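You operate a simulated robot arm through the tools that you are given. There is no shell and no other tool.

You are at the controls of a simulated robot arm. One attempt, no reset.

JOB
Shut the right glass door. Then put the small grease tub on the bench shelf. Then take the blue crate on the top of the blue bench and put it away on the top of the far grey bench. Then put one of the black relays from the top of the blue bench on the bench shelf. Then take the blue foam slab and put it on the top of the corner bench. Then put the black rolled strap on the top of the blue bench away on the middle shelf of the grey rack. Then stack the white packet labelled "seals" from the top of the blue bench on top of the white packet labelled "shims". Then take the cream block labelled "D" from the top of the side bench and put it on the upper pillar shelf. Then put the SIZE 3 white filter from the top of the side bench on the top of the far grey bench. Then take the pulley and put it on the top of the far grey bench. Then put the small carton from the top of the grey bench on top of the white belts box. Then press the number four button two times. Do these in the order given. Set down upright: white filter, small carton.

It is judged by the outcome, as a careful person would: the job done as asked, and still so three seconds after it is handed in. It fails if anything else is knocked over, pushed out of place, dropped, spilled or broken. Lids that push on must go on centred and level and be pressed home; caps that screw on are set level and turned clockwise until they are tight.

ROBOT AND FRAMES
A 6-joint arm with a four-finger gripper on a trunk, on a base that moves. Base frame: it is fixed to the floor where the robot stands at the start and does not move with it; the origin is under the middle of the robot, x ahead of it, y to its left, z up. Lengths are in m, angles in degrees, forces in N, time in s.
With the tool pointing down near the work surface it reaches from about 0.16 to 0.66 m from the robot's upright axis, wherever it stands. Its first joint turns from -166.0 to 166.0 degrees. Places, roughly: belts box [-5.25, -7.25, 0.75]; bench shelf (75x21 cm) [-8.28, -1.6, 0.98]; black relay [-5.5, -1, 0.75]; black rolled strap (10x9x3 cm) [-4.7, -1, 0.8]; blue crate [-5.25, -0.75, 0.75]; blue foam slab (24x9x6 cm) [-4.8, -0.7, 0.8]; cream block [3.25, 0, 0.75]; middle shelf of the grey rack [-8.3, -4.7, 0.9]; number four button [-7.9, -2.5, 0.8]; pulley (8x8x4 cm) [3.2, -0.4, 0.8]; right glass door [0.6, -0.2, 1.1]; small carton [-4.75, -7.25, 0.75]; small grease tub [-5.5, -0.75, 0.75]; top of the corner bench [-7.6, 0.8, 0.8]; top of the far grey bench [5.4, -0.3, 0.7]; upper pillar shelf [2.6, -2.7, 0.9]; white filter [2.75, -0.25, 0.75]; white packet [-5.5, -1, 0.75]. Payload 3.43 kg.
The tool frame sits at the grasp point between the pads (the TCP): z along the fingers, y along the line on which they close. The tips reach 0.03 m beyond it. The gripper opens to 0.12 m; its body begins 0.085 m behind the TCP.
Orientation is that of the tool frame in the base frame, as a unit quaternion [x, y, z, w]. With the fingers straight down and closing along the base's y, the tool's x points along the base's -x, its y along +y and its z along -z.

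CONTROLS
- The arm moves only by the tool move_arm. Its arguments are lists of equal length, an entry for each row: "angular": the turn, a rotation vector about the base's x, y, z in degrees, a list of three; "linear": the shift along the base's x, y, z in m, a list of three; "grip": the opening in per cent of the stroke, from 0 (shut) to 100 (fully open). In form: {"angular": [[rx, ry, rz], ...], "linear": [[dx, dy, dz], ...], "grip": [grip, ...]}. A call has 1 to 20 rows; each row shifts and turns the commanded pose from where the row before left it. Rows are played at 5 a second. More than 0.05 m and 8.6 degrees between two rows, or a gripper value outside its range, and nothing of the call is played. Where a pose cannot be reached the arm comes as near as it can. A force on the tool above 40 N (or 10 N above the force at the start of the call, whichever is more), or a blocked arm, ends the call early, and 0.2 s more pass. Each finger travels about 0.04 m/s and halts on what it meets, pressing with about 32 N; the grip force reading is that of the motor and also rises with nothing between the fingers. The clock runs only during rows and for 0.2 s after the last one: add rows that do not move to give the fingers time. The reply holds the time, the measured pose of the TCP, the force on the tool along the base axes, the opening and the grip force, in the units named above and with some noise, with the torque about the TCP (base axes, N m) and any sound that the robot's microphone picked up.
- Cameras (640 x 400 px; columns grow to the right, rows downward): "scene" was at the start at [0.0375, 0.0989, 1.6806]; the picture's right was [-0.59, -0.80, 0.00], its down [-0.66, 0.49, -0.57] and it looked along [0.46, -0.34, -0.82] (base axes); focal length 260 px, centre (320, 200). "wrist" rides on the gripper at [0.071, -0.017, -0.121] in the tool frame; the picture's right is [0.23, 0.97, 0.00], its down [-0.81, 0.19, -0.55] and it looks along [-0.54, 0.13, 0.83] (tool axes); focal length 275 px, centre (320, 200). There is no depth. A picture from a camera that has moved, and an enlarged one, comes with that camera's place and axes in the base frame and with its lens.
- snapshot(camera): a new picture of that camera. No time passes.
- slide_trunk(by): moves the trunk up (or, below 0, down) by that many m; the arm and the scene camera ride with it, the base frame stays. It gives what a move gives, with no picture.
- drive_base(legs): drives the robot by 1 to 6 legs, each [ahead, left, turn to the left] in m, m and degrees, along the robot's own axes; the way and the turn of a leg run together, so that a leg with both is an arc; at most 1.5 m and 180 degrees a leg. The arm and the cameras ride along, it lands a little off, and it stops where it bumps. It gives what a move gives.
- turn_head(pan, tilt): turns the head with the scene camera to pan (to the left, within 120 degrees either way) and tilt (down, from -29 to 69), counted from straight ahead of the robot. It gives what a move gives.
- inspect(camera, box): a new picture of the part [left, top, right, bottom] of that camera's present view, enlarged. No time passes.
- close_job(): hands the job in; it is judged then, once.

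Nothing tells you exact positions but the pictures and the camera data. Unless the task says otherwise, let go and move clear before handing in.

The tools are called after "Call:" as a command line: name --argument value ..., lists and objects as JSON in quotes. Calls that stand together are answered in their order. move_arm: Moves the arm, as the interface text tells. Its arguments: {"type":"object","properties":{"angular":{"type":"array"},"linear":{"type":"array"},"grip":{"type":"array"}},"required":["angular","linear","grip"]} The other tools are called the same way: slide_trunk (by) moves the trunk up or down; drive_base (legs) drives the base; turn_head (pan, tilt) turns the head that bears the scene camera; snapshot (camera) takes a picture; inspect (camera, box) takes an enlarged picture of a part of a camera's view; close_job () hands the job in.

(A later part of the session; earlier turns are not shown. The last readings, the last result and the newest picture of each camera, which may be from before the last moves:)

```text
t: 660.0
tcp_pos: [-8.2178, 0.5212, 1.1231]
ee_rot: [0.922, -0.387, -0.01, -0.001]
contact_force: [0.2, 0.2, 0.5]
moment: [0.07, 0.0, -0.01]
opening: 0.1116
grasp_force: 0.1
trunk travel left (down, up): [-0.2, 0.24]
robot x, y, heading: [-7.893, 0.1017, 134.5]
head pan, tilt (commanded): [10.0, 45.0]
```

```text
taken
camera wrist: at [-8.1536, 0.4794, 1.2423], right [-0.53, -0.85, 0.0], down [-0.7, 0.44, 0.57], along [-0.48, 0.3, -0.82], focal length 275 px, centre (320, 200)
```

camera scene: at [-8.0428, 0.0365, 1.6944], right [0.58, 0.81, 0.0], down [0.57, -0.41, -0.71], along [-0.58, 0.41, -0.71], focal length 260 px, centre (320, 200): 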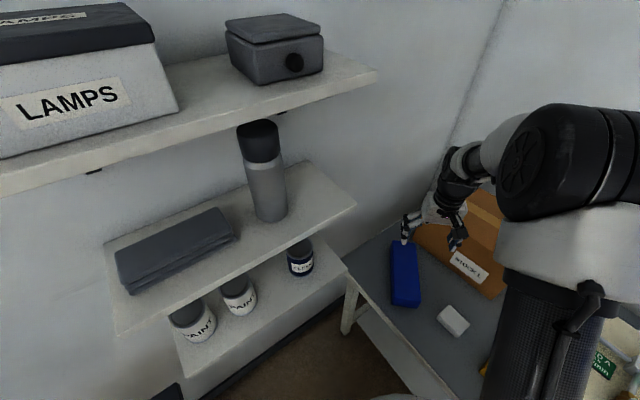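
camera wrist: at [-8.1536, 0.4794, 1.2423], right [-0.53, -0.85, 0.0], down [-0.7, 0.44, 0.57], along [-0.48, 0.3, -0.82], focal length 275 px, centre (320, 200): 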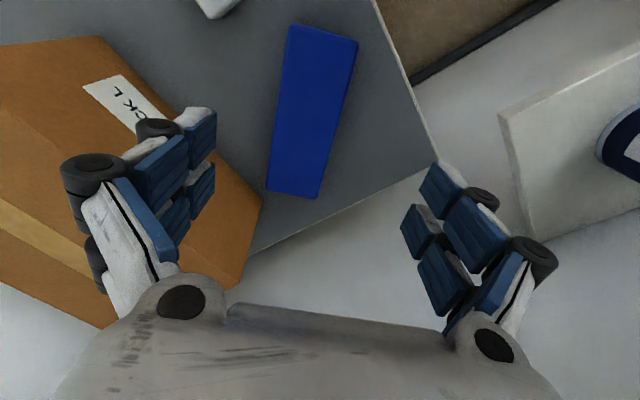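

The slab lies fully on the corner bench. Next the black rolled strap: I back out and drive round to the south side of the blue bench.

Call:
drive_base --legs '[[0, 0, -44.5], [0, -0.75, 0], [-1.5, 0, 0], [-1.5, 0, 0]]'

Call:
drive_base --legs '[[0, 0, -90], [1.4, 0, 0], [1.0, 0, 0], [0, 0, 90], [0.95, 0, 0]]'

Call:
turn_head --pan 5 --tilt 45

Call:
snapshot --camera "scene"

Call:
snapshot --camera "wrist"

```text
t: 680.2
tcp_pos: [-7.0517, -2.3582, 1.1214]
ee_rot: [0.714, -0.7, -0.008, -0.004]
contact_force: [0.9, -0.6, 0.4]
moment: [0.01, 0.03, 0.03]
opening: 0.1118
grasp_force: 0.0
trunk travel left (down, up): [-0.2, 0.24]
robot x, y, heading: [-7.1058, -2.8865, 91.1]
head pan, tilt (commanded): [10.0, 45.0]
```

```text
t: 704.2
tcp_pos: [-4.6611, -1.3458, 1.1219]
ee_rot: [0.715, -0.699, -0.007, -0.004]
contact_force: [0.5, 0.0, 0.4]
moment: [-0.01, -0.01, 0.0]
opening: 0.1114
grasp_force: 0.1
trunk travel left (down, up): [-0.2, 0.24]
robot x, y, heading: [-4.7063, -1.8788, 91.5]
head pan, tilt (commanded): [10.0, 45.0]
```

```text
t: 704.9
tcp_pos: [-4.661, -1.3466, 1.1213]
ee_rot: [0.715, -0.699, -0.009, -0.005]
contact_force: [-0.3, 0.4, 0.7]
moment: [0.0, -0.01, 0.05]
opening: 0.1115
grasp_force: 0.2
trunk travel left (down, up): [-0.2, 0.24]
robot x, y, heading: [-4.7115, -1.8748, 91.2]
head pan, tilt (commanded): [5.0, 45.0]
```

```text
taken
camera scene: at [-4.8585, -1.8175, 1.6943], right [0.99, 0.11, 0.0], down [0.08, -0.7, -0.71], along [-0.08, 0.7, -0.71], focal length 260 px, centre (320, 200)
```

scene: 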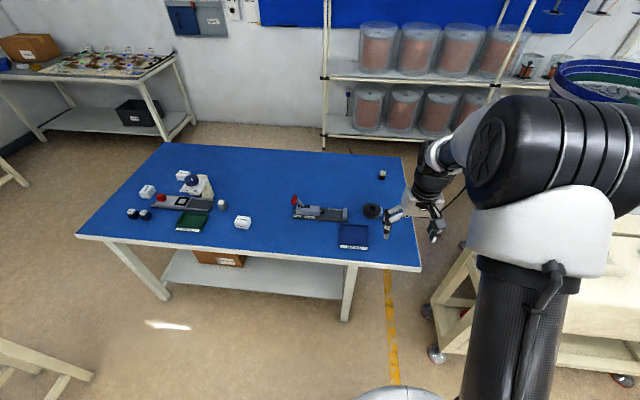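

```text
taken
camera wrist: at [-4.642, -1.4199, 1.2416], right [-0.97, -0.25, 0.0], down [-0.21, 0.8, 0.57], along [-0.15, 0.55, -0.82], focal length 275 px, centre (320, 200)
```

wrist: 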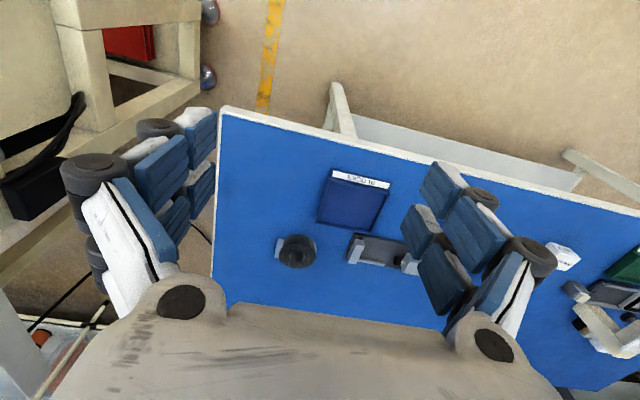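

Call:
inspect --camera "scene" --box '[280, 180, 440, 270]'

Call:
inspect --camera "wrist" --box '[220, 160, 440, 300]'

```text
4.00 times, centred on (360, 225) of scene
camera zoom: at [-4.8585, -1.8175, 1.6943], right [0.99, 0.11, 0.0], down [0.08, -0.7, -0.71], along [-0.08, 0.7, -0.71], focal length 1039 px, centre (160, 100)
```

zoom: 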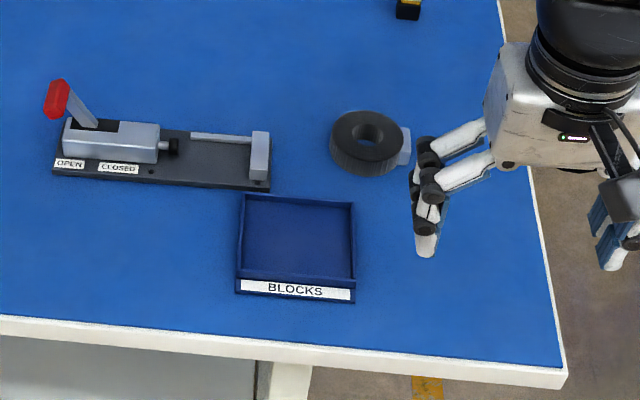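

```text
2.86 times, centred on (330, 230) of wrist
camera zoom: at [-4.642, -1.4199, 1.2416], right [-0.97, -0.25, 0.0], down [-0.21, 0.8, 0.57], along [-0.15, 0.55, -0.82], focal length 786 px, centre (291, 114)
```

zoom: 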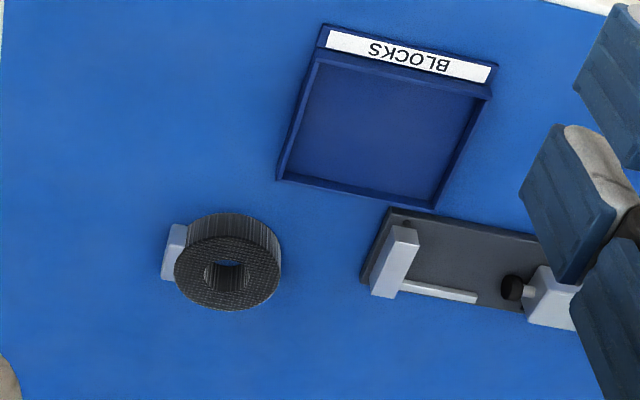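

The strap is a flat coil about 9 cm across near [-4.714, -0.957], with a buckle on its east side. I drive up and hover over it with the fingers wide open.

Call:
drive_base --legs '[[0.34, 0, -1.2]]'

Call:
snapshot --camera "wrist"

```text
t: 707.1
tcp_pos: [-4.6543, -1.0083, 1.1206]
ee_rot: [0.708, -0.706, -0.007, -0.003]
contact_force: [0.2, 0.2, -0.9]
moment: [-0.05, -0.01, -0.03]
opening: 0.1116
grasp_force: 0.0
trunk travel left (down, up): [-0.2, 0.24]
robot x, y, heading: [-4.7158, -1.5407, 90.2]
head pan, tilt (commanded): [5.0, 45.0]
```

```text
taken
camera wrist: at [-4.6366, -1.0826, 1.2413], right [-0.97, -0.23, 0.0], down [-0.19, 0.8, 0.57], along [-0.13, 0.55, -0.82], focal length 275 px, centre (320, 200)
```

wrist: 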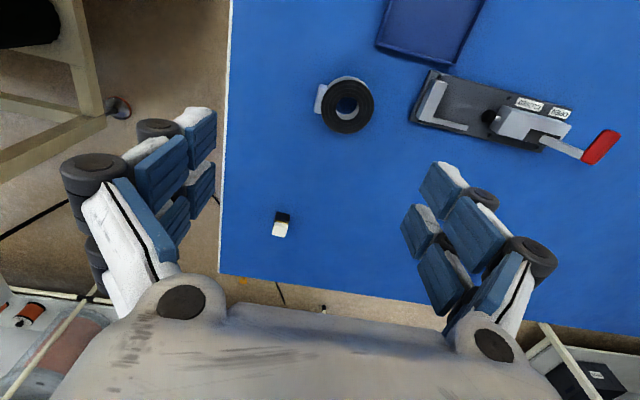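

Call:
move_arm --angular '[[0, 0, 0], [0, 0, 0], [0, 0, 0], [0, 0, 0], [0, 0, 0]]' --linear '[[-0.02, 0.015, -0.03], [-0.02, 0.015, -0.04], [-0.01, 0.008, -0.045], [0, 0, -0.045], [0, 0, -0.03]]' --grip '[100, 100, 100, 100, 100]'

Call:
snapshot --camera "wrist"

```text
t: 708.3
tcp_pos: [-4.7066, -0.9699, 0.9318]
ee_rot: [0.708, -0.706, -0.008, -0.004]
contact_force: [0.1, 0.4, 0.0]
moment: [-0.01, 0.02, 0.0]
opening: 0.12
grasp_force: 0.1
trunk travel left (down, up): [-0.2, 0.24]
robot x, y, heading: [-4.713, -1.5369, 90.3]
head pan, tilt (commanded): [5.0, 45.0]
```

```text
taken
camera wrist: at [-4.6867, -1.0441, 1.0513], right [-0.97, -0.23, 0.0], down [-0.19, 0.8, 0.57], along [-0.13, 0.55, -0.82], focal length 275 px, centre (320, 200)
```

wrist: 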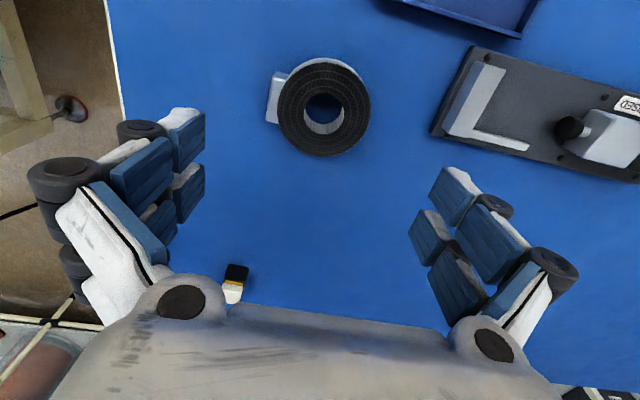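

The coil and its buckle sit centred between the fingers. I descend and close gently.

Call:
move_arm --angular '[[0, 0, 0], [0, 0, 0], [0, 0, 0], [0, 0, 0], [0, 0, 0], [0, 0, 0]]' --linear '[[0, -0.004, -0.04], [0, 0, -0.04], [0, 0, -0.03], [0, 0, -0.012], [0, 0, -0.004], [0, 0, 0]]' --grip '[97, 96, 96, 96, 96, 96]'

Call:
snapshot --camera "wrist"

```text
t: 709.7
tcp_pos: [-4.7046, -0.9742, 0.8052]
ee_rot: [0.708, -0.706, -0.008, -0.006]
contact_force: [-0.1, -0.1, 0.7]
moment: [0.01, -0.03, -0.01]
opening: 0.1151
grasp_force: 0.0
trunk travel left (down, up): [-0.2, 0.24]
robot x, y, heading: [-4.7138, -1.5397, 90.1]
head pan, tilt (commanded): [5.0, 45.0]
```

```text
taken
camera wrist: at [-4.6867, -1.0491, 0.9257], right [-0.97, -0.23, 0.0], down [-0.19, 0.8, 0.57], along [-0.13, 0.55, -0.82], focal length 275 px, centre (320, 200)
```

wrist: 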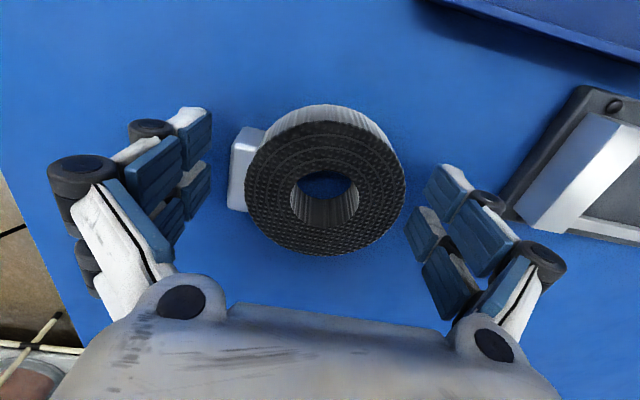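

Call:
move_arm --angular '[[0, 0, 0], [0, 0, 0], [0, 0, 0], [0, 0, 0], [0, 0, 0], [0, 0, 0]]' --linear '[[0, 0, 0], [0, 0, 0], [0, 0, 0], [0, 0, 0], [0, 0, 0], [0, 0, 0]]' --grip '[90, 80, 65, 55, 55, 55]'

Call:
snapshot --camera "wrist"

```text
t: 711.1
tcp_pos: [-4.705, -0.9734, 0.8053]
ee_rot: [0.708, -0.706, -0.008, -0.004]
contact_force: [1.2, -0.1, 4.3]
moment: [-0.02, 0.01, -0.06]
opening: 0.0914
grasp_force: 32.2
trunk travel left (down, up): [-0.2, 0.24]
robot x, y, heading: [-4.7147, -1.5369, 90.3]
head pan, tilt (commanded): [5.0, 45.0]
```

```text
taken
camera wrist: at [-4.6865, -1.0491, 0.9261], right [-0.97, -0.23, 0.0], down [-0.19, 0.8, 0.57], along [-0.13, 0.55, -0.82], focal length 275 px, centre (320, 200)
```

wrist: 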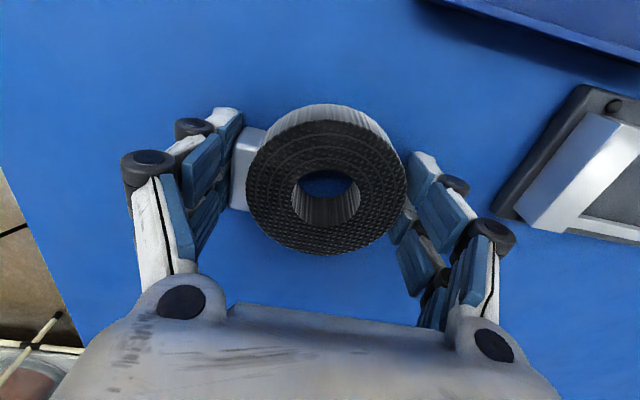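

The coil is gripped (opening 0.091). I lift and check.

Call:
move_arm --angular '[[0, 0, 0], [0, 0, 0], [0, 0, 0], [0, 0, 0], [0, 0, 0], [0, 0, 0], [0, 0, 0], [0, 0, 0]]' --linear '[[0, 0, 0.01], [0, 0, 0.02], [0, 0, 0.04], [0, 0, 0.05], [0, 0, 0.05], [0, 0, 0.05], [0, 0, 0.05], [0, -0.03, 0.03]]' --grip '[55, 55, 55, 55, 55, 55, 55, 55]'

Call:
snapshot --camera "wrist"

Call:
snapshot --camera "scene"

```text
t: 712.9
tcp_pos: [-4.7044, -1.0068, 1.1059]
ee_rot: [0.708, -0.707, -0.007, -0.004]
contact_force: [-0.7, -1.2, -1.0]
moment: [0.08, 0.0, -0.03]
opening: 0.0916
grasp_force: 31.7
trunk travel left (down, up): [-0.2, 0.24]
robot x, y, heading: [-4.7136, -1.5376, 90.0]
head pan, tilt (commanded): [5.0, 45.0]
```

```text
taken
camera wrist: at [-4.6864, -1.0814, 1.2263], right [-0.97, -0.23, 0.0], down [-0.19, 0.8, 0.57], along [-0.13, 0.55, -0.82], focal length 275 px, centre (320, 200)
```

wrist: 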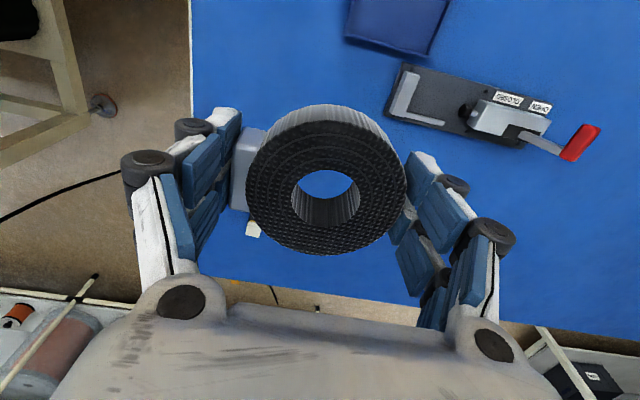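

```text
taken
camera scene: at [-4.8614, -1.4784, 1.6944], right [1.0, 0.09, 0.0], down [0.06, -0.7, -0.71], along [-0.06, 0.71, -0.71], focal length 260 px, centre (320, 200)
```

scene: 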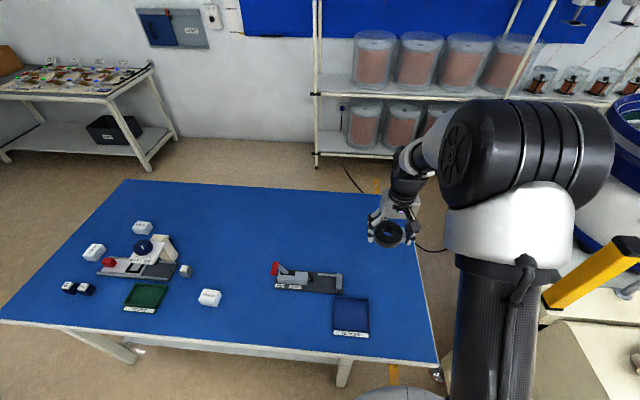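

The strap hangs securely. I drive to the grey rack on the west wall.

Call:
drive_base --legs '[[-1.3, 0, 0], [0, 0, 90], [1.3, 0.5, 0], [1.1, 0.7, 0], [0.1, 0.65, 0]]'

Call:
turn_head --pan 0 --tilt 25

Call:
snapshot --camera "scene"

```text
t: 739.3
tcp_pos: [-7.6985, -4.7539, 1.1054]
ee_rot: [1.0, 0.007, -0.008, 0.003]
contact_force: [-0.1, 0.4, -1.5]
moment: [0.02, 0.01, 0.0]
opening: 0.0912
grasp_force: 32.6
trunk travel left (down, up): [-0.2, 0.24]
robot x, y, heading: [-7.1627, -4.7572, -179.5]
head pan, tilt (commanded): [5.0, 45.0]
```

```text
t: 740.1
tcp_pos: [-7.6995, -4.7546, 1.1052]
ee_rot: [1.0, 0.007, -0.008, 0.003]
contact_force: [0.2, 0.0, -2.0]
moment: [-0.03, -0.04, 0.02]
opening: 0.0914
grasp_force: 31.7
trunk travel left (down, up): [-0.2, 0.24]
robot x, y, heading: [-7.1658, -4.7622, -179.2]
head pan, tilt (commanded): [0.0, 25.0]
```

```text
taken
camera scene: at [-7.237, -4.8972, 1.7248], right [-0.01, 1.0, 0.0], down [0.42, 0.01, -0.91], along [-0.91, -0.01, -0.42], focal length 260 px, centre (320, 200)
```

scene: 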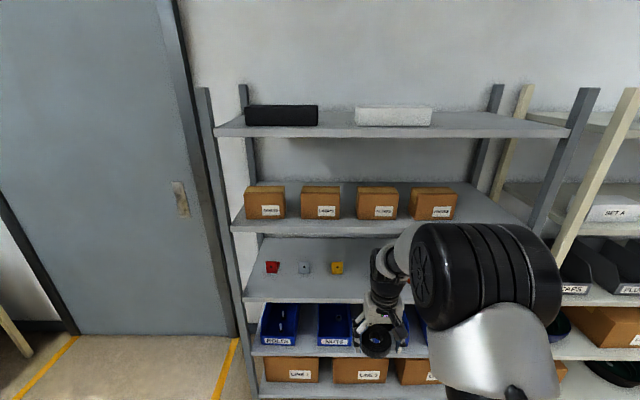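

The middle shelf (third of five, z≈0.9) has three small parts on its left half; its right half seems free. The shelf above is at 1.2 m, so I'll tilt the tool forward to get in. I shift right and tilt while still outside.

Call:
drive_base --legs '[[0.1, -0.2, -0.8]]'

Call:
move_arm --angular '[[0, 7.5, 0], [0, 7.5, 0], [0, 7.5, 0], [0, 7.5, 0], [0, 5, 0], [0, 0, 0]]' --linear '[[0, 0, -0.01], [0, 0, -0.01], [0, 0, -0.01], [0, 0, -0.01], [0, 0, -0.01], [0, 0, 0]]' --grip '[55, 55, 55, 55, 55, 55]'

Call:
snapshot --camera "scene"

Call:
snapshot --camera "wrist"

```text
t: 741.8
tcp_pos: [-7.7995, -4.5476, 1.105]
ee_rot: [1.0, 0.001, -0.007, 0.004]
contact_force: [-1.5, 0.2, -1.8]
moment: [-0.05, -0.04, -0.02]
opening: 0.0912
grasp_force: 31.5
trunk travel left (down, up): [-0.2, 0.24]
robot x, y, heading: [-7.2645, -4.5604, 180.1]
head pan, tilt (commanded): [0.0, 25.0]
```

```text
t: 743.2
tcp_pos: [-7.7982, -4.5482, 1.0561]
ee_rot: [0.951, 0.001, -0.309, 0.003]
contact_force: [1.0, 0.4, -1.4]
moment: [0.02, -0.02, 0.01]
opening: 0.0913
grasp_force: 32.3
trunk travel left (down, up): [-0.2, 0.24]
robot x, y, heading: [-7.2692, -4.5601, 180.2]
head pan, tilt (commanded): [0.0, 25.0]
```

```text
taken
camera scene: at [-7.3385, -4.699, 1.7249], right [0.0, 1.0, 0.0], down [0.42, 0.0, -0.91], along [-0.91, 0.0, -0.42], focal length 260 px, centre (320, 200)
```

scene: 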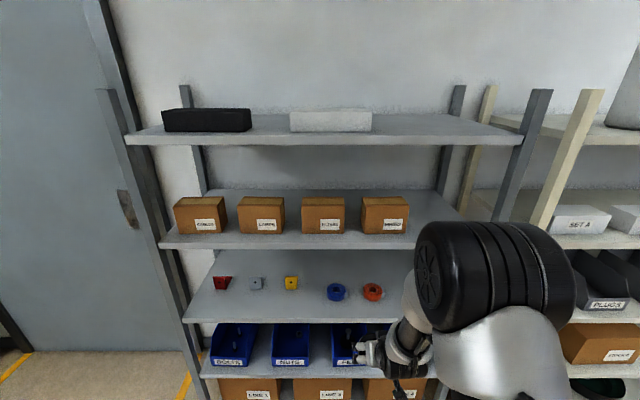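

```text
taken
camera wrist: at [-7.6706, -4.5325, 1.1113], right [0.19, -0.97, -0.13], down [-0.33, -0.19, 0.92], along [-0.92, -0.13, -0.36], focal length 275 px, centre (320, 200)
```

wrist: 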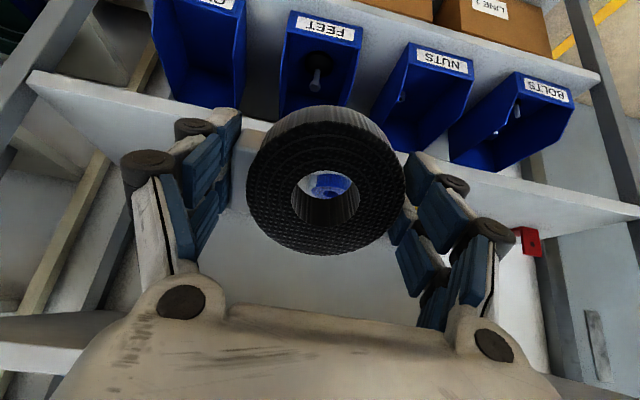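

The shelf also holds two small rings; free room is at its right end, y≈-4.31. I move there.

Call:
drive_base --legs '[[0.17, -0.235, 0]]'

Call:
snapshot --camera "wrist"

Call:
snapshot --camera "scene"

```text
t: 745.2
tcp_pos: [-7.9683, -4.3118, 1.0558]
ee_rot: [0.951, -0.001, -0.309, 0.003]
contact_force: [-0.7, -0.2, -2.1]
moment: [-0.05, -0.06, -0.01]
opening: 0.0916
grasp_force: 31.9
trunk travel left (down, up): [-0.2, 0.24]
robot x, y, heading: [-7.4338, -4.3278, 179.7]
head pan, tilt (commanded): [0.0, 25.0]
```

```text
taken
camera wrist: at [-7.8393, -4.2955, 1.1112], right [0.19, -0.97, -0.13], down [-0.33, -0.19, 0.92], along [-0.92, -0.13, -0.36], focal length 275 px, centre (320, 200)
```

wrist: 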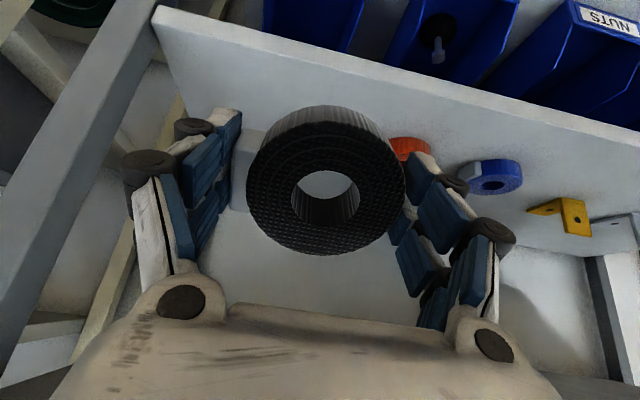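

```text
taken
camera scene: at [-7.508, -4.4627, 1.7249], right [0.01, 1.0, 0.0], down [0.42, 0.0, -0.91], along [-0.91, 0.01, -0.42], focal length 260 px, centre (320, 200)
```

scene: 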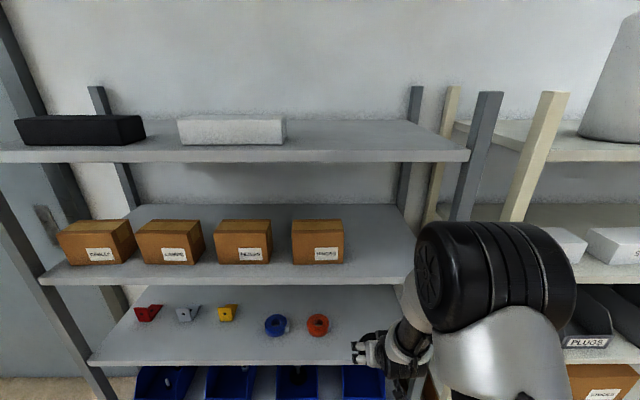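

The front-right upright is at y≈-4.16 and the orange ring ends near y -4.41, so I aim for y -4.285. I tilt a bit more, then move in over the shelf below the upper one.

Call:
move_arm --angular '[[0, 4.5, 0], [0, 4.5, 0], [0, 0, 0], [0, 0, 0], [0, 0, 0], [0, 0, 0], [0, 0, 0]]' --linear '[[0, 0.014, -0.035], [0, 0.014, -0.035], [-0.03, 0, 0], [-0.035, 0, 0], [-0.035, 0, 0], [-0.03, 0, 0], [0, 0, 0]]' --grip '[55, 55, 55, 55, 55, 55, 55]'

Call:
snapshot --camera "wrist"

Call:
snapshot --camera "scene"

```text
t: 746.8
tcp_pos: [-8.0969, -4.2845, 0.984]
ee_rot: [0.924, 0.0, -0.382, 0.004]
contact_force: [0.3, 0.3, -2.3]
moment: [0.0, -0.01, -0.01]
opening: 0.0914
grasp_force: 31.7
trunk travel left (down, up): [-0.2, 0.24]
robot x, y, heading: [-7.4346, -4.3238, 179.4]
head pan, tilt (commanded): [0.0, 25.0]
```

```text
taken
camera wrist: at [-7.9611, -4.2677, 1.0195], right [0.16, -0.97, -0.16], down [-0.18, -0.19, 0.97], along [-0.97, -0.13, -0.21], focal length 275 px, centre (320, 200)
```

wrist: 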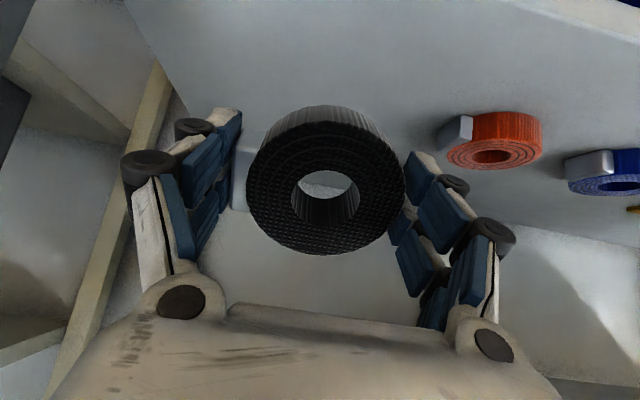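

```text
taken
camera scene: at [-7.507, -4.4636, 1.7249], right [0.01, 1.0, 0.0], down [0.42, 0.0, -0.91], along [-0.91, 0.01, -0.42], focal length 260 px, centre (320, 200)
```

scene: 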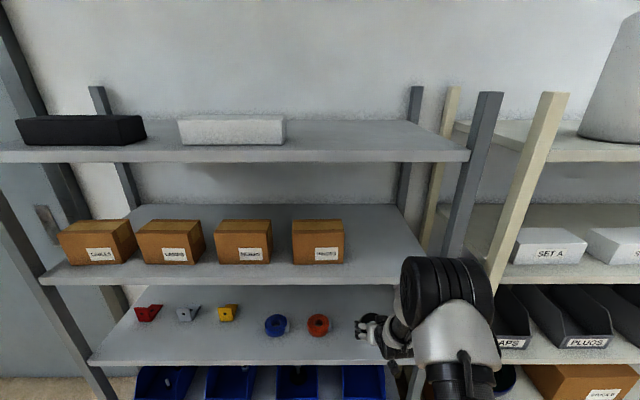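

I'm inside, with clearance all round. I lower slowly until the coil's near edge touches.

Call:
move_arm --angular '[[0, 0, 0], [0, 0, 0], [0, 0, 0], [0, 0, 0], [0, 0, 0], [0, 0, 0]]' --linear '[[0, 0, -0.008], [0, 0, -0.006], [0, 0, -0.004], [0, 0, -0.004], [0, 0, -0.003], [0, 0, 0]]' --grip '[55, 55, 55, 55, 55, 55]'

```text
t: 748.2
tcp_pos: [-8.0973, -4.2831, 0.9604]
ee_rot: [0.924, -0.001, -0.382, 0.003]
contact_force: [-0.1, -0.1, -2.0]
moment: [0.01, -0.06, 0.03]
opening: 0.0914
grasp_force: 32.5
trunk travel left (down, up): [-0.2, 0.24]
robot x, y, heading: [-7.4364, -4.326, 179.6]
head pan, tilt (commanded): [0.0, 25.0]
```

Call:
move_arm --angular '[[0, 0, 0], [0, 0, 0], [0, 0, 0], [0, 0, 0], [0, 0, 0]]' --linear '[[0, 0, -0.004], [0, 0, -0.004], [0, 0, -0.004], [0, 0, -0.004], [0, 0, 0]]' --grip '[55, 55, 55, 55, 55]'

```text
t: 749.4
tcp_pos: [-8.0965, -4.2843, 0.9434]
ee_rot: [0.924, -0.002, -0.381, 0.003]
contact_force: [0.1, 0.1, -1.7]
moment: [0.0, -0.05, -0.03]
opening: 0.0913
grasp_force: 32.2
trunk travel left (down, up): [-0.2, 0.24]
robot x, y, heading: [-7.436, -4.3269, 179.6]
head pan, tilt (commanded): [0.0, 25.0]
```

Call:
move_arm --angular '[[0, -5, 0], [0, -5, 0], [0, 0, 0], [0, 0, 0], [0, 0, 0], [0, 0, 0], [0, 0, 0]]' --linear '[[0, 0, 0], [0, 0, 0], [0, 0, -0.004], [0, 0, -0.004], [0, 0, -0.004], [0, 0, -0.003], [0, 0, 0]]' --grip '[55, 55, 55, 55, 55, 55, 55]'

Call:
snapshot --camera "wrist"

```text
t: 751.0
tcp_pos: [-8.0976, -4.2838, 0.929]
ee_rot: [0.954, -0.002, -0.301, 0.003]
contact_force: [0.3, 0.3, -2.0]
moment: [0.0, -0.02, 0.01]
opening: 0.0914
grasp_force: 32.5
trunk travel left (down, up): [-0.2, 0.24]
robot x, y, heading: [-7.4331, -4.3253, 179.7]
head pan, tilt (commanded): [0.0, 25.0]
```

```text
taken
camera wrist: at [-7.9702, -4.2682, 0.9875], right [0.19, -0.97, -0.13], down [-0.35, -0.19, 0.92], along [-0.92, -0.13, -0.37], focal length 275 px, centre (320, 200)
```

wrist: 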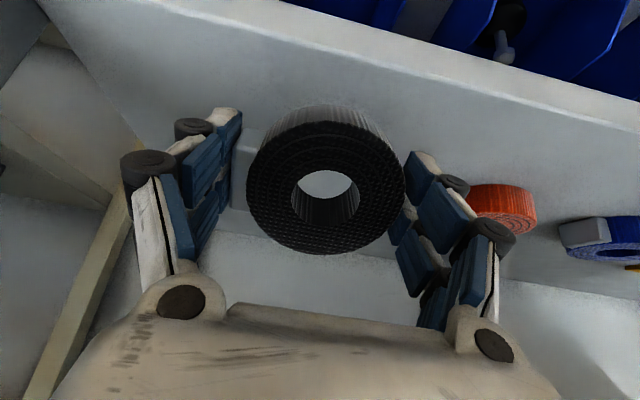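

Call:
inspect --camera "wrist" --box '[200, 0, 520, 200]'

Call:
inspect --camera "scene" --box '[240, 270, 480, 400]'

```text
2.00 times, centred on (360, 100) of wrist
camera zoom: at [-7.9702, -4.2682, 0.9875], right [0.19, -0.97, -0.13], down [-0.35, -0.19, 0.92], along [-0.92, -0.13, -0.37], focal length 551 px, centre (240, 400)
```

zoom: 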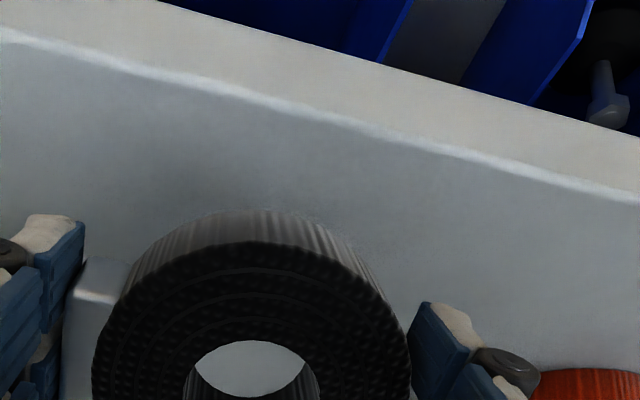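

```text
2.67 times, centred on (360, 335) of scene
camera zoom: at [-7.5073, -4.4636, 1.7249], right [0.01, 1.0, 0.0], down [0.42, 0.0, -0.91], along [-0.91, 0.01, -0.42], focal length 693 px, centre (213, -160)
```

zoom: 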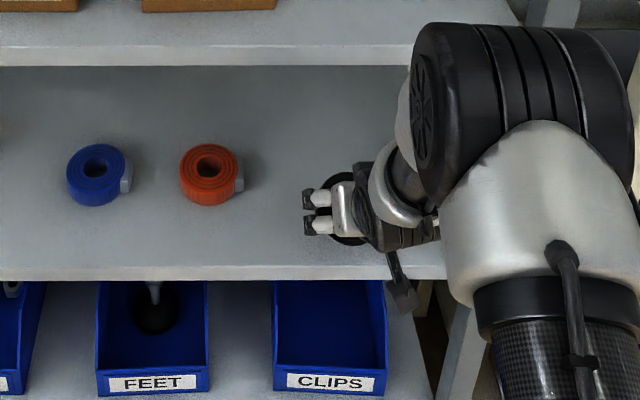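

The shelf's front edge is further back than I thought (x≈-8.08), so I move 4.5 cm deeper before lowering the rest.

Call:
move_arm --angular '[[0, 0, 0], [0, 0, 0], [0, 0, 0], [0, 0, 0], [0, 0, 0], [0, 0, 0], [0, 0, 0]]' --linear '[[-0.015, 0, 0.003], [-0.02, 0, 0], [-0.015, 0, 0], [0, 0, -0.004], [0, 0, -0.004], [0, 0, -0.003], [0, 0, 0]]' --grip '[55, 55, 55, 55, 55, 55, 55]'

```text
t: 752.6
tcp_pos: [-8.1478, -4.2839, 0.9208]
ee_rot: [0.954, -0.001, -0.3, 0.002]
contact_force: [-0.6, 0.5, -2.8]
moment: [0.0, 0.03, -0.03]
opening: 0.0912
grasp_force: 32.2
trunk travel left (down, up): [-0.2, 0.24]
robot x, y, heading: [-7.4356, -4.3226, 179.6]
head pan, tilt (commanded): [0.0, 25.0]
```

Call:
move_arm --angular '[[0, 0, 0], [0, 0, 0], [0, 0, 0], [0, 0, 0], [0, 0, 0]]' --linear '[[0, 0, -0.003], [0, 0, -0.003], [0, 0, -0.003], [0, 0, -0.003], [0, 0, 0]]' --grip '[55, 55, 55, 55, 55]'

Call:
snapshot --camera "wrist"

```text
t: 753.8
tcp_pos: [-8.1485, -4.2841, 0.9089]
ee_rot: [0.954, -0.001, -0.3, 0.003]
contact_force: [0.4, 0.2, -1.8]
moment: [0.0, -0.02, -0.02]
opening: 0.0915
grasp_force: 31.9
trunk travel left (down, up): [-0.2, 0.24]
robot x, y, heading: [-7.4355, -4.3273, 179.7]
head pan, tilt (commanded): [0.0, 25.0]
```

```text
taken
camera wrist: at [-8.0199, -4.2678, 0.9672], right [0.19, -0.97, -0.13], down [-0.35, -0.19, 0.92], along [-0.92, -0.13, -0.37], focal length 275 px, centre (320, 200)
```

wrist: 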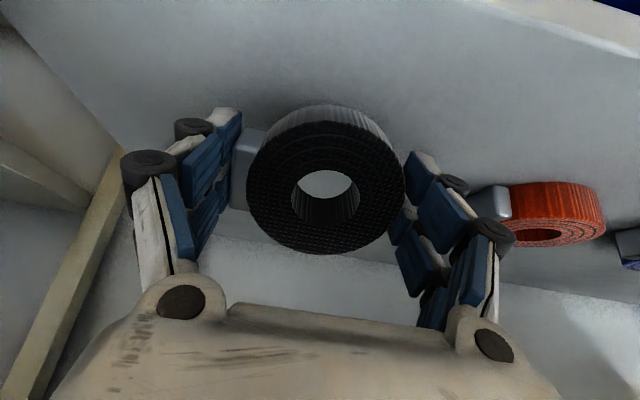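

Call:
move_arm --angular '[[0, -2.5, 0], [0, -2.5, 0], [0, 0, 0], [0, 0, 0], [0, 0, 0], [0, 0, 0], [0, 0, 0]]' --linear '[[0, 0, -0.002], [0, 0, -0.002], [0, 0, -0.003], [0, 0, -0.003], [0, 0, -0.003], [0, 0, -0.003], [0, 0, 0]]' --grip '[55, 55, 55, 55, 55, 55, 55]'

```text
t: 755.4
tcp_pos: [-8.1504, -4.2809, 0.9023]
ee_rot: [0.956, -0.003, -0.294, -0.003]
contact_force: [2.4, 1.1, 9.8]
moment: [-0.16, -0.3, 0.01]
opening: 0.0915
grasp_force: 31.4
out of reach, approached as far as the arm can: row 2, 3
trunk travel left (down, up): [-0.2, 0.24]
robot x, y, heading: [-7.4348, -4.3253, 179.7]
head pan, tilt (commanded): [0.0, 25.0]
```

The near edge touches (10 N). I take a look before letting go.

Call:
snapshot --camera "wrist"

Call:
inspect --camera "scene" --box '[240, 250, 480, 400]'

```text
taken
camera wrist: at [-8.0241, -4.2664, 0.9623], right [0.18, -0.97, -0.13], down [-0.36, -0.19, 0.91], along [-0.91, -0.12, -0.39], focal length 275 px, centre (320, 200)
```

wrist: 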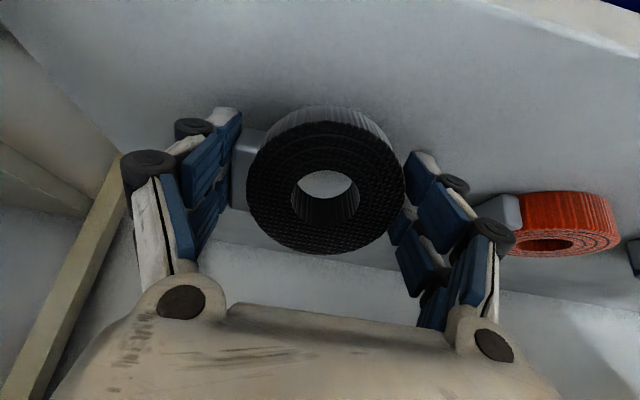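

```text
2.67 times, centred on (360, 325) of scene
camera zoom: at [-7.5056, -4.4637, 1.725], right [0.01, 1.0, 0.0], down [0.42, 0.0, -0.91], along [-0.91, 0.01, -0.42], focal length 693 px, centre (213, -133)
```

zoom: 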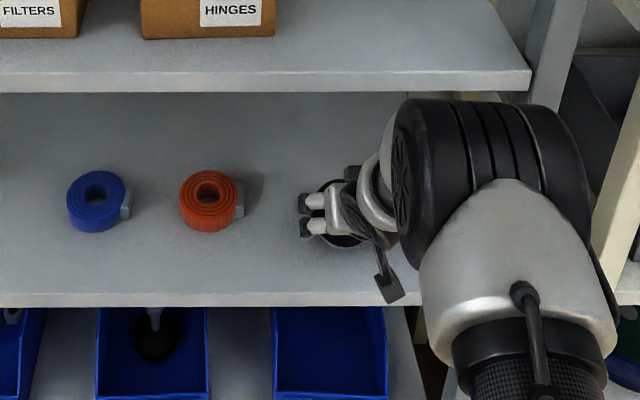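

The coil is well inside the shelf edge. I open just enough to free it.

Call:
move_arm --angular '[[0, 0, 0], [0, 0, 0], [0, 0, 0], [0, 0, 0], [0, 0, 0]]' --linear '[[0, 0, 0.001], [0, 0, 0], [0, 0, 0], [0, 0, 0], [0, 0, 0]]' --grip '[76, 80, 84, 87, 87]'

Call:
snapshot --camera "wrist"

```text
t: 756.6
tcp_pos: [-8.1517, -4.2812, 0.9011]
ee_rot: [0.956, -0.004, -0.292, -0.003]
contact_force: [-1.0, 0.3, -0.4]
moment: [-0.03, 0.01, -0.03]
opening: 0.1045
grasp_force: 0.0
trunk travel left (down, up): [-0.2, 0.24]
robot x, y, heading: [-7.4325, -4.3282, 179.7]
head pan, tilt (commanded): [0.0, 25.0]
```

```text
taken
camera wrist: at [-8.024, -4.2664, 0.9618], right [0.18, -0.97, -0.13], down [-0.36, -0.19, 0.91], along [-0.91, -0.12, -0.39], focal length 275 px, centre (320, 200)
```

wrist: 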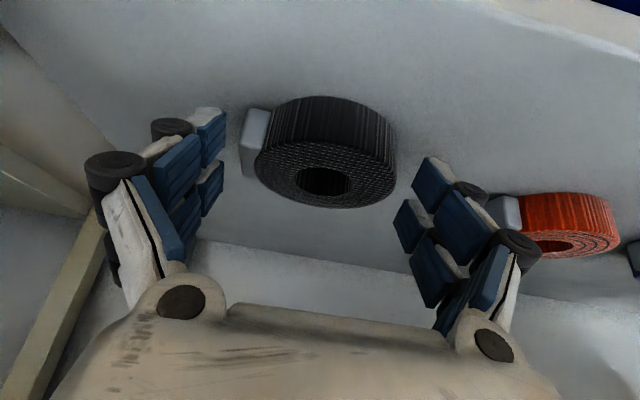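

The strap lies flat on the shelf. I withdraw straight out between the shelves.

Call:
move_arm --angular '[[0, 0, 0], [0, 0, 0], [0, 0, 0], [0, 0, 0], [0, 0, 0], [0, 0, 0], [0, 0, 0]]' --linear '[[0.012, 0, 0.015], [0.02, 0, 0.02], [0.035, 0, 0.015], [0.045, 0, 0.01], [0.045, 0, 0], [0.045, 0, 0], [0.045, 0, 0]]' --grip '[87, 87, 87, 87, 87, 87, 87]'

Call:
snapshot --camera "wrist"

Call:
snapshot --camera "scene"

```text
t: 758.2
tcp_pos: [-7.9026, -4.2825, 0.9626]
ee_rot: [0.956, -0.002, -0.293, -0.002]
contact_force: [0.5, 0.3, 0.2]
moment: [-0.07, 0.01, 0.03]
opening: 0.1044
grasp_force: 0.1
trunk travel left (down, up): [-0.2, 0.24]
robot x, y, heading: [-7.4311, -4.3235, 179.4]
head pan, tilt (commanded): [0.0, 25.0]
```

```text
taken
camera wrist: at [-7.7762, -4.2676, 1.0232], right [0.18, -0.97, -0.13], down [-0.36, -0.19, 0.91], along [-0.91, -0.12, -0.39], focal length 275 px, centre (320, 200)
```

wrist: 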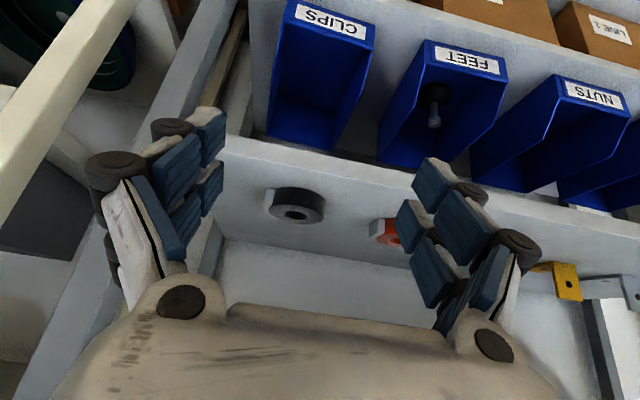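

```text
taken
camera scene: at [-7.5065, -4.4634, 1.7249], right [0.01, 1.0, 0.0], down [0.42, 0.0, -0.91], along [-0.91, 0.01, -0.42], focal length 260 px, centre (320, 200)
```

scene: 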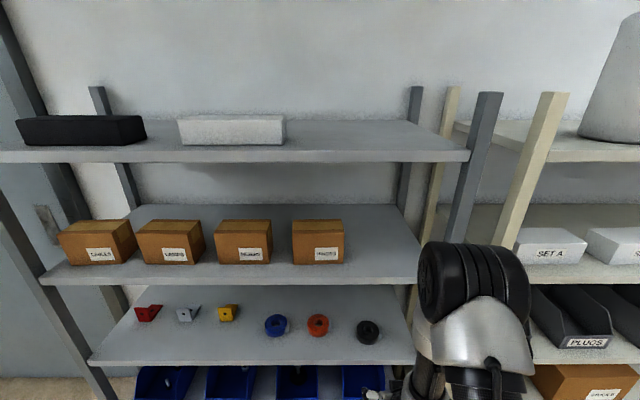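

The strap rests flat on the middle shelf beside the other rolls. Next: stack SEALS on SHIMS. I bring the tool upright and drive to the west end of the blue bench, within reach of both packets.

Call:
move_arm --angular '[[0, 0, 0], [0, -8.5, 0], [0, -8.5, 0], [0, -8.5, 0], [0, -8.5, 0], [0, 0, 0]]' --linear '[[0.04, 0, 0.02], [0, 0, 0.04], [0, 0, 0.04], [0, 0, 0.04], [0, 0, 0.03], [0, 0, 0]]' --grip '[80, 80, 80, 80, 80, 80]'

Call:
drive_base --legs '[[-0.33, 0, 0], [0, 0, -89.5], [1.5, 0, 0], [1.5, 0, 0], [0.42, 0, 0], [0, 0, -90]]'

Call:
turn_head --pan 0 --tilt 35

Call:
snapshot --camera "scene"

```text
t: 759.6
tcp_pos: [-7.8648, -4.2814, 1.1328]
ee_rot: [1.0, -0.001, 0.001, -0.002]
contact_force: [0.1, -0.6, -0.4]
moment: [0.01, -0.01, -0.05]
opening: 0.0963
grasp_force: 0.1
out of reach, approached as far as the arm can: row 3
trunk travel left (down, up): [-0.2, 0.24]
robot x, y, heading: [-7.4321, -4.3236, 180.0]
head pan, tilt (commanded): [0.0, 25.0]
```

```text
t: 785.8
tcp_pos: [-6.7434, -0.9236, 1.131]
ee_rot: [-0.011, 1.0, -0.002, 0.0]
contact_force: [0.0, -0.1, -1.1]
moment: [0.01, 0.03, -0.04]
opening: 0.0959
grasp_force: 0.0
trunk travel left (down, up): [-0.2, 0.24]
robot x, y, heading: [-7.1785, -0.8892, 1.2]
head pan, tilt (commanded): [0.0, 25.0]
```

```text
t: 786.5
tcp_pos: [-6.743, -0.9245, 1.1318]
ee_rot: [-0.01, 1.0, -0.002, -0.001]
contact_force: [-0.7, -0.5, -0.1]
moment: [0.02, -0.02, 0.01]
opening: 0.0959
grasp_force: 0.1
trunk travel left (down, up): [-0.2, 0.24]
robot x, y, heading: [-7.1738, -0.8972, 1.0]
head pan, tilt (commanded): [0.0, 35.0]
```

```text
taken
camera scene: at [-7.1106, -0.7482, 1.7092], right [0.02, -1.0, 0.0], down [-0.57, -0.01, -0.82], along [0.82, 0.02, -0.57], focal length 260 px, centre (320, 200)
```

scene: 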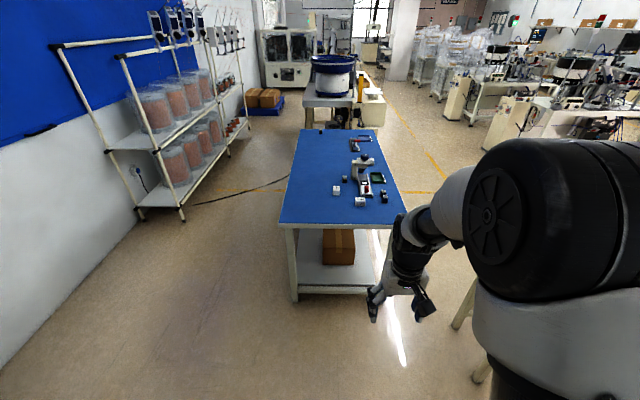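

The packets are visible near this end. I drive up to the bench's end and look closely.

Call:
drive_base --legs '[[0.83, 0, -1]]'

Call:
turn_head --pan -5 --tilt 50

Call:
snapshot --camera "scene"

Call:
snapshot --camera "wrist"

Call:
inspect --camera "scene" --box '[260, 100, 440, 210]'

```text
t: 790.9
tcp_pos: [-5.9163, -0.928, 1.1315]
ee_rot: [0.002, 1.0, -0.003, -0.001]
contact_force: [0.1, 0.7, 0.5]
moment: [0.0, -0.01, 0.02]
opening: 0.0959
grasp_force: 0.2
trunk travel left (down, up): [-0.2, 0.24]
robot x, y, heading: [-6.3501, -0.8865, -0.2]
head pan, tilt (commanded): [0.0, 35.0]
```

```text
t: 791.6
tcp_pos: [-5.9177, -0.9282, 1.1313]
ee_rot: [0.002, 1.0, -0.004, 0.0]
contact_force: [-0.7, 0.8, 0.6]
moment: [-0.01, 0.0, -0.01]
opening: 0.0963
grasp_force: 0.1
trunk travel left (down, up): [-0.2, 0.24]
robot x, y, heading: [-6.3464, -0.8837, -0.5]
head pan, tilt (commanded): [-5.0, 50.0]
```

```text
taken
camera scene: at [-6.291, -0.7504, 1.6874], right [-0.09, -1.0, 0.0], down [-0.76, 0.07, -0.64], along [0.64, -0.06, -0.77], focal length 260 px, centre (320, 200)
```

scene: 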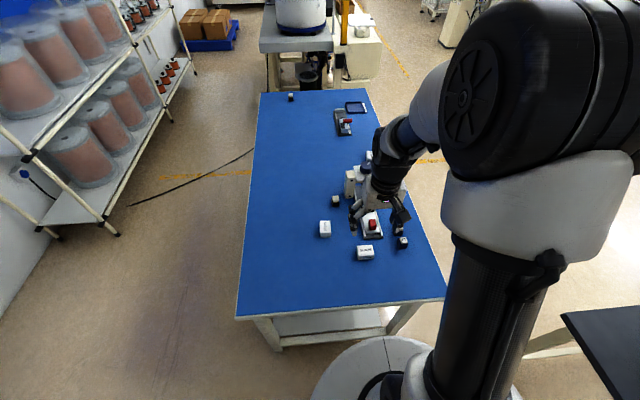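

```text
taken
camera wrist: at [-5.9884, -0.9456, 1.2528], right [-0.23, 0.97, -0.01], down [0.81, 0.19, 0.55], along [0.54, 0.12, -0.83], focal length 275 px, centre (320, 200)
```

wrist: 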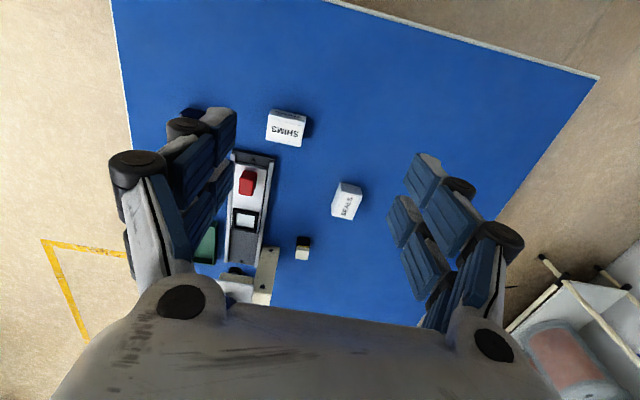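

```text
3.56 times, centred on (350, 155) of scene
camera zoom: at [-6.291, -0.7504, 1.6874], right [-0.09, -1.0, 0.0], down [-0.76, 0.07, -0.64], along [0.64, -0.06, -0.77], focal length 923 px, centre (213, 360)
```

zoom: 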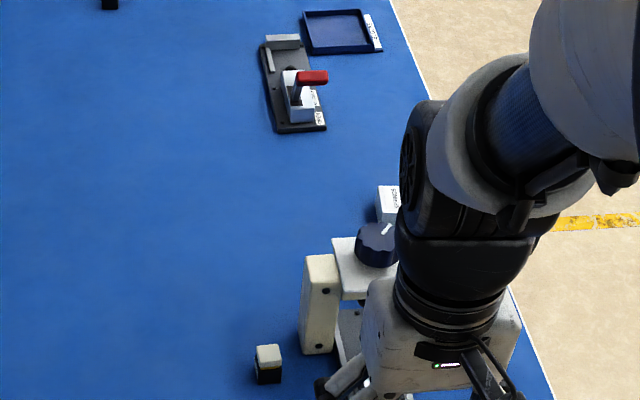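

SEALS is at about [-5.703, -0.829] and SHIMS at [-5.827, -0.966]. I hover over SEALS for a close look.

Call:
move_arm --angular '[[0, 0, 0], [0, 0, 0], [0, 0, 0], [0, 0, 0], [0, 0, 0], [0, 0, 0], [0, 0, 0]]' --linear '[[0.035, 0.018, 0], [0.04, 0.018, -0.01], [0.04, 0.018, -0.02], [0.04, 0.018, -0.02], [0.035, 0.015, -0.03], [0.024, 0.012, -0.04], [0, 0, -0.04]]' --grip '[80, 80, 80, 80, 80, 80, 80]'

Call:
snapshot --camera "wrist"

```text
t: 793.2
tcp_pos: [-5.7041, -0.8289, 0.9703]
ee_rot: [0.001, 1.0, -0.003, 0.0]
contact_force: [-1.7, 0.1, 0.6]
moment: [0.02, 0.04, 0.03]
opening: 0.0958
grasp_force: 0.0
trunk travel left (down, up): [-0.2, 0.24]
robot x, y, heading: [-6.3487, -0.8858, -0.3]
head pan, tilt (commanded): [-5.0, 50.0]
```

```text
taken
camera wrist: at [-5.7744, -0.8461, 1.0915], right [-0.23, 0.97, -0.01], down [0.81, 0.19, 0.55], along [0.54, 0.12, -0.83], focal length 275 px, centre (320, 200)
```

wrist: 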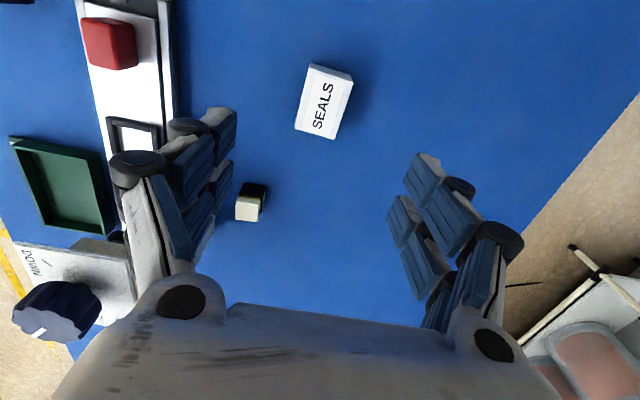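

SEALS lies along x, 4 cm wide across the fingers. I descend onto it.

Call:
move_arm --angular '[[0, 0, 0], [0, 0, 0], [0, 0, 0], [0, 0, 0], [0, 0, 0], [0, 0, 0], [0, 0, 0], [0, 0, 0], [0, 0, 0]]' --linear '[[0, 0.003, -0.04], [0, 0, -0.04], [0, 0, -0.04], [0, 0, -0.025], [0, 0, 0], [0, 0, 0], [0, 0, 0], [0, 0, 0], [0, 0, 0]]' --grip '[68, 68, 68, 68, 68, 50, 35, 20, 20]'

Call:
snapshot --camera "wrist"

```text
t: 795.2
tcp_pos: [-5.7028, -0.8268, 0.8277]
ee_rot: [0.002, 1.0, -0.003, 0.0]
contact_force: [-0.6, -0.8, 1.0]
moment: [-0.06, -0.02, -0.01]
opening: 0.0436
grasp_force: 29.1
trunk travel left (down, up): [-0.2, 0.24]
robot x, y, heading: [-6.3453, -0.8858, -0.2]
head pan, tilt (commanded): [-5.0, 50.0]
```

```text
taken
camera wrist: at [-5.7749, -0.8435, 0.9482], right [-0.23, 0.97, -0.01], down [0.81, 0.19, 0.55], along [0.54, 0.12, -0.83], focal length 275 px, centre (320, 200)
```

wrist: 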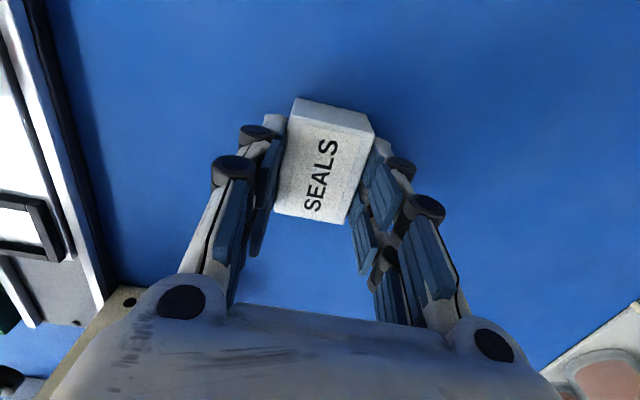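

SEALS is gripped. I lift it and carry it over SHIMS.

Call:
move_arm --angular '[[0, 0, 0], [0, 0, 0], [0, 0, 0], [0, 0, 0], [0, 0, 0], [0, 0, 0], [0, 0, 0], [0, 0, 0], [0, 0, 0]]' --linear '[[0, 0, 0.02], [0, 0, 0.04], [0, 0, 0.045], [0, 0, 0.045], [-0.03, -0.035, 0], [-0.03, -0.035, 0], [-0.03, -0.035, 0], [-0.037, -0.034, 0], [0, 0, 0]]' --grip '[20, 20, 20, 20, 20, 20, 20, 20, 20]'

Call:
snapshot --camera "scene"

Call:
snapshot --camera "wrist"

```text
refused: row 8 steps farther than a row can; nothing moved
```

```text
taken
camera scene: at [-6.291, -0.7505, 1.6874], right [-0.09, -1.0, 0.0], down [-0.76, 0.07, -0.64], along [0.64, -0.06, -0.77], focal length 260 px, centre (320, 200)
```

scene: 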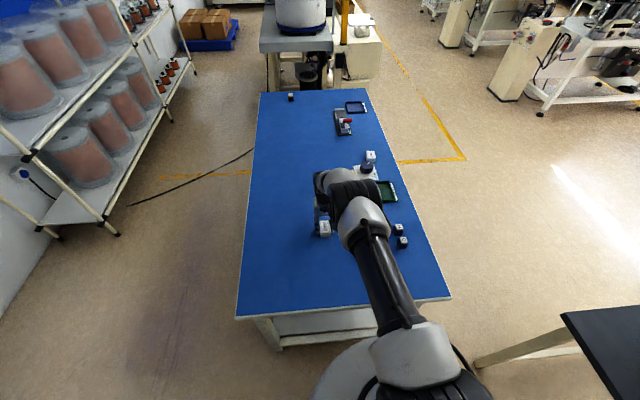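

```text
taken
camera wrist: at [-5.7749, -0.8435, 0.9482], right [-0.23, 0.97, -0.01], down [0.81, 0.19, 0.55], along [0.54, 0.12, -0.83], focal length 275 px, centre (320, 200)
```

wrist: 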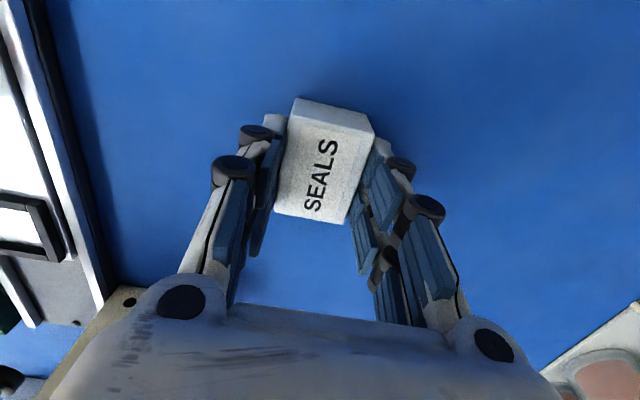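

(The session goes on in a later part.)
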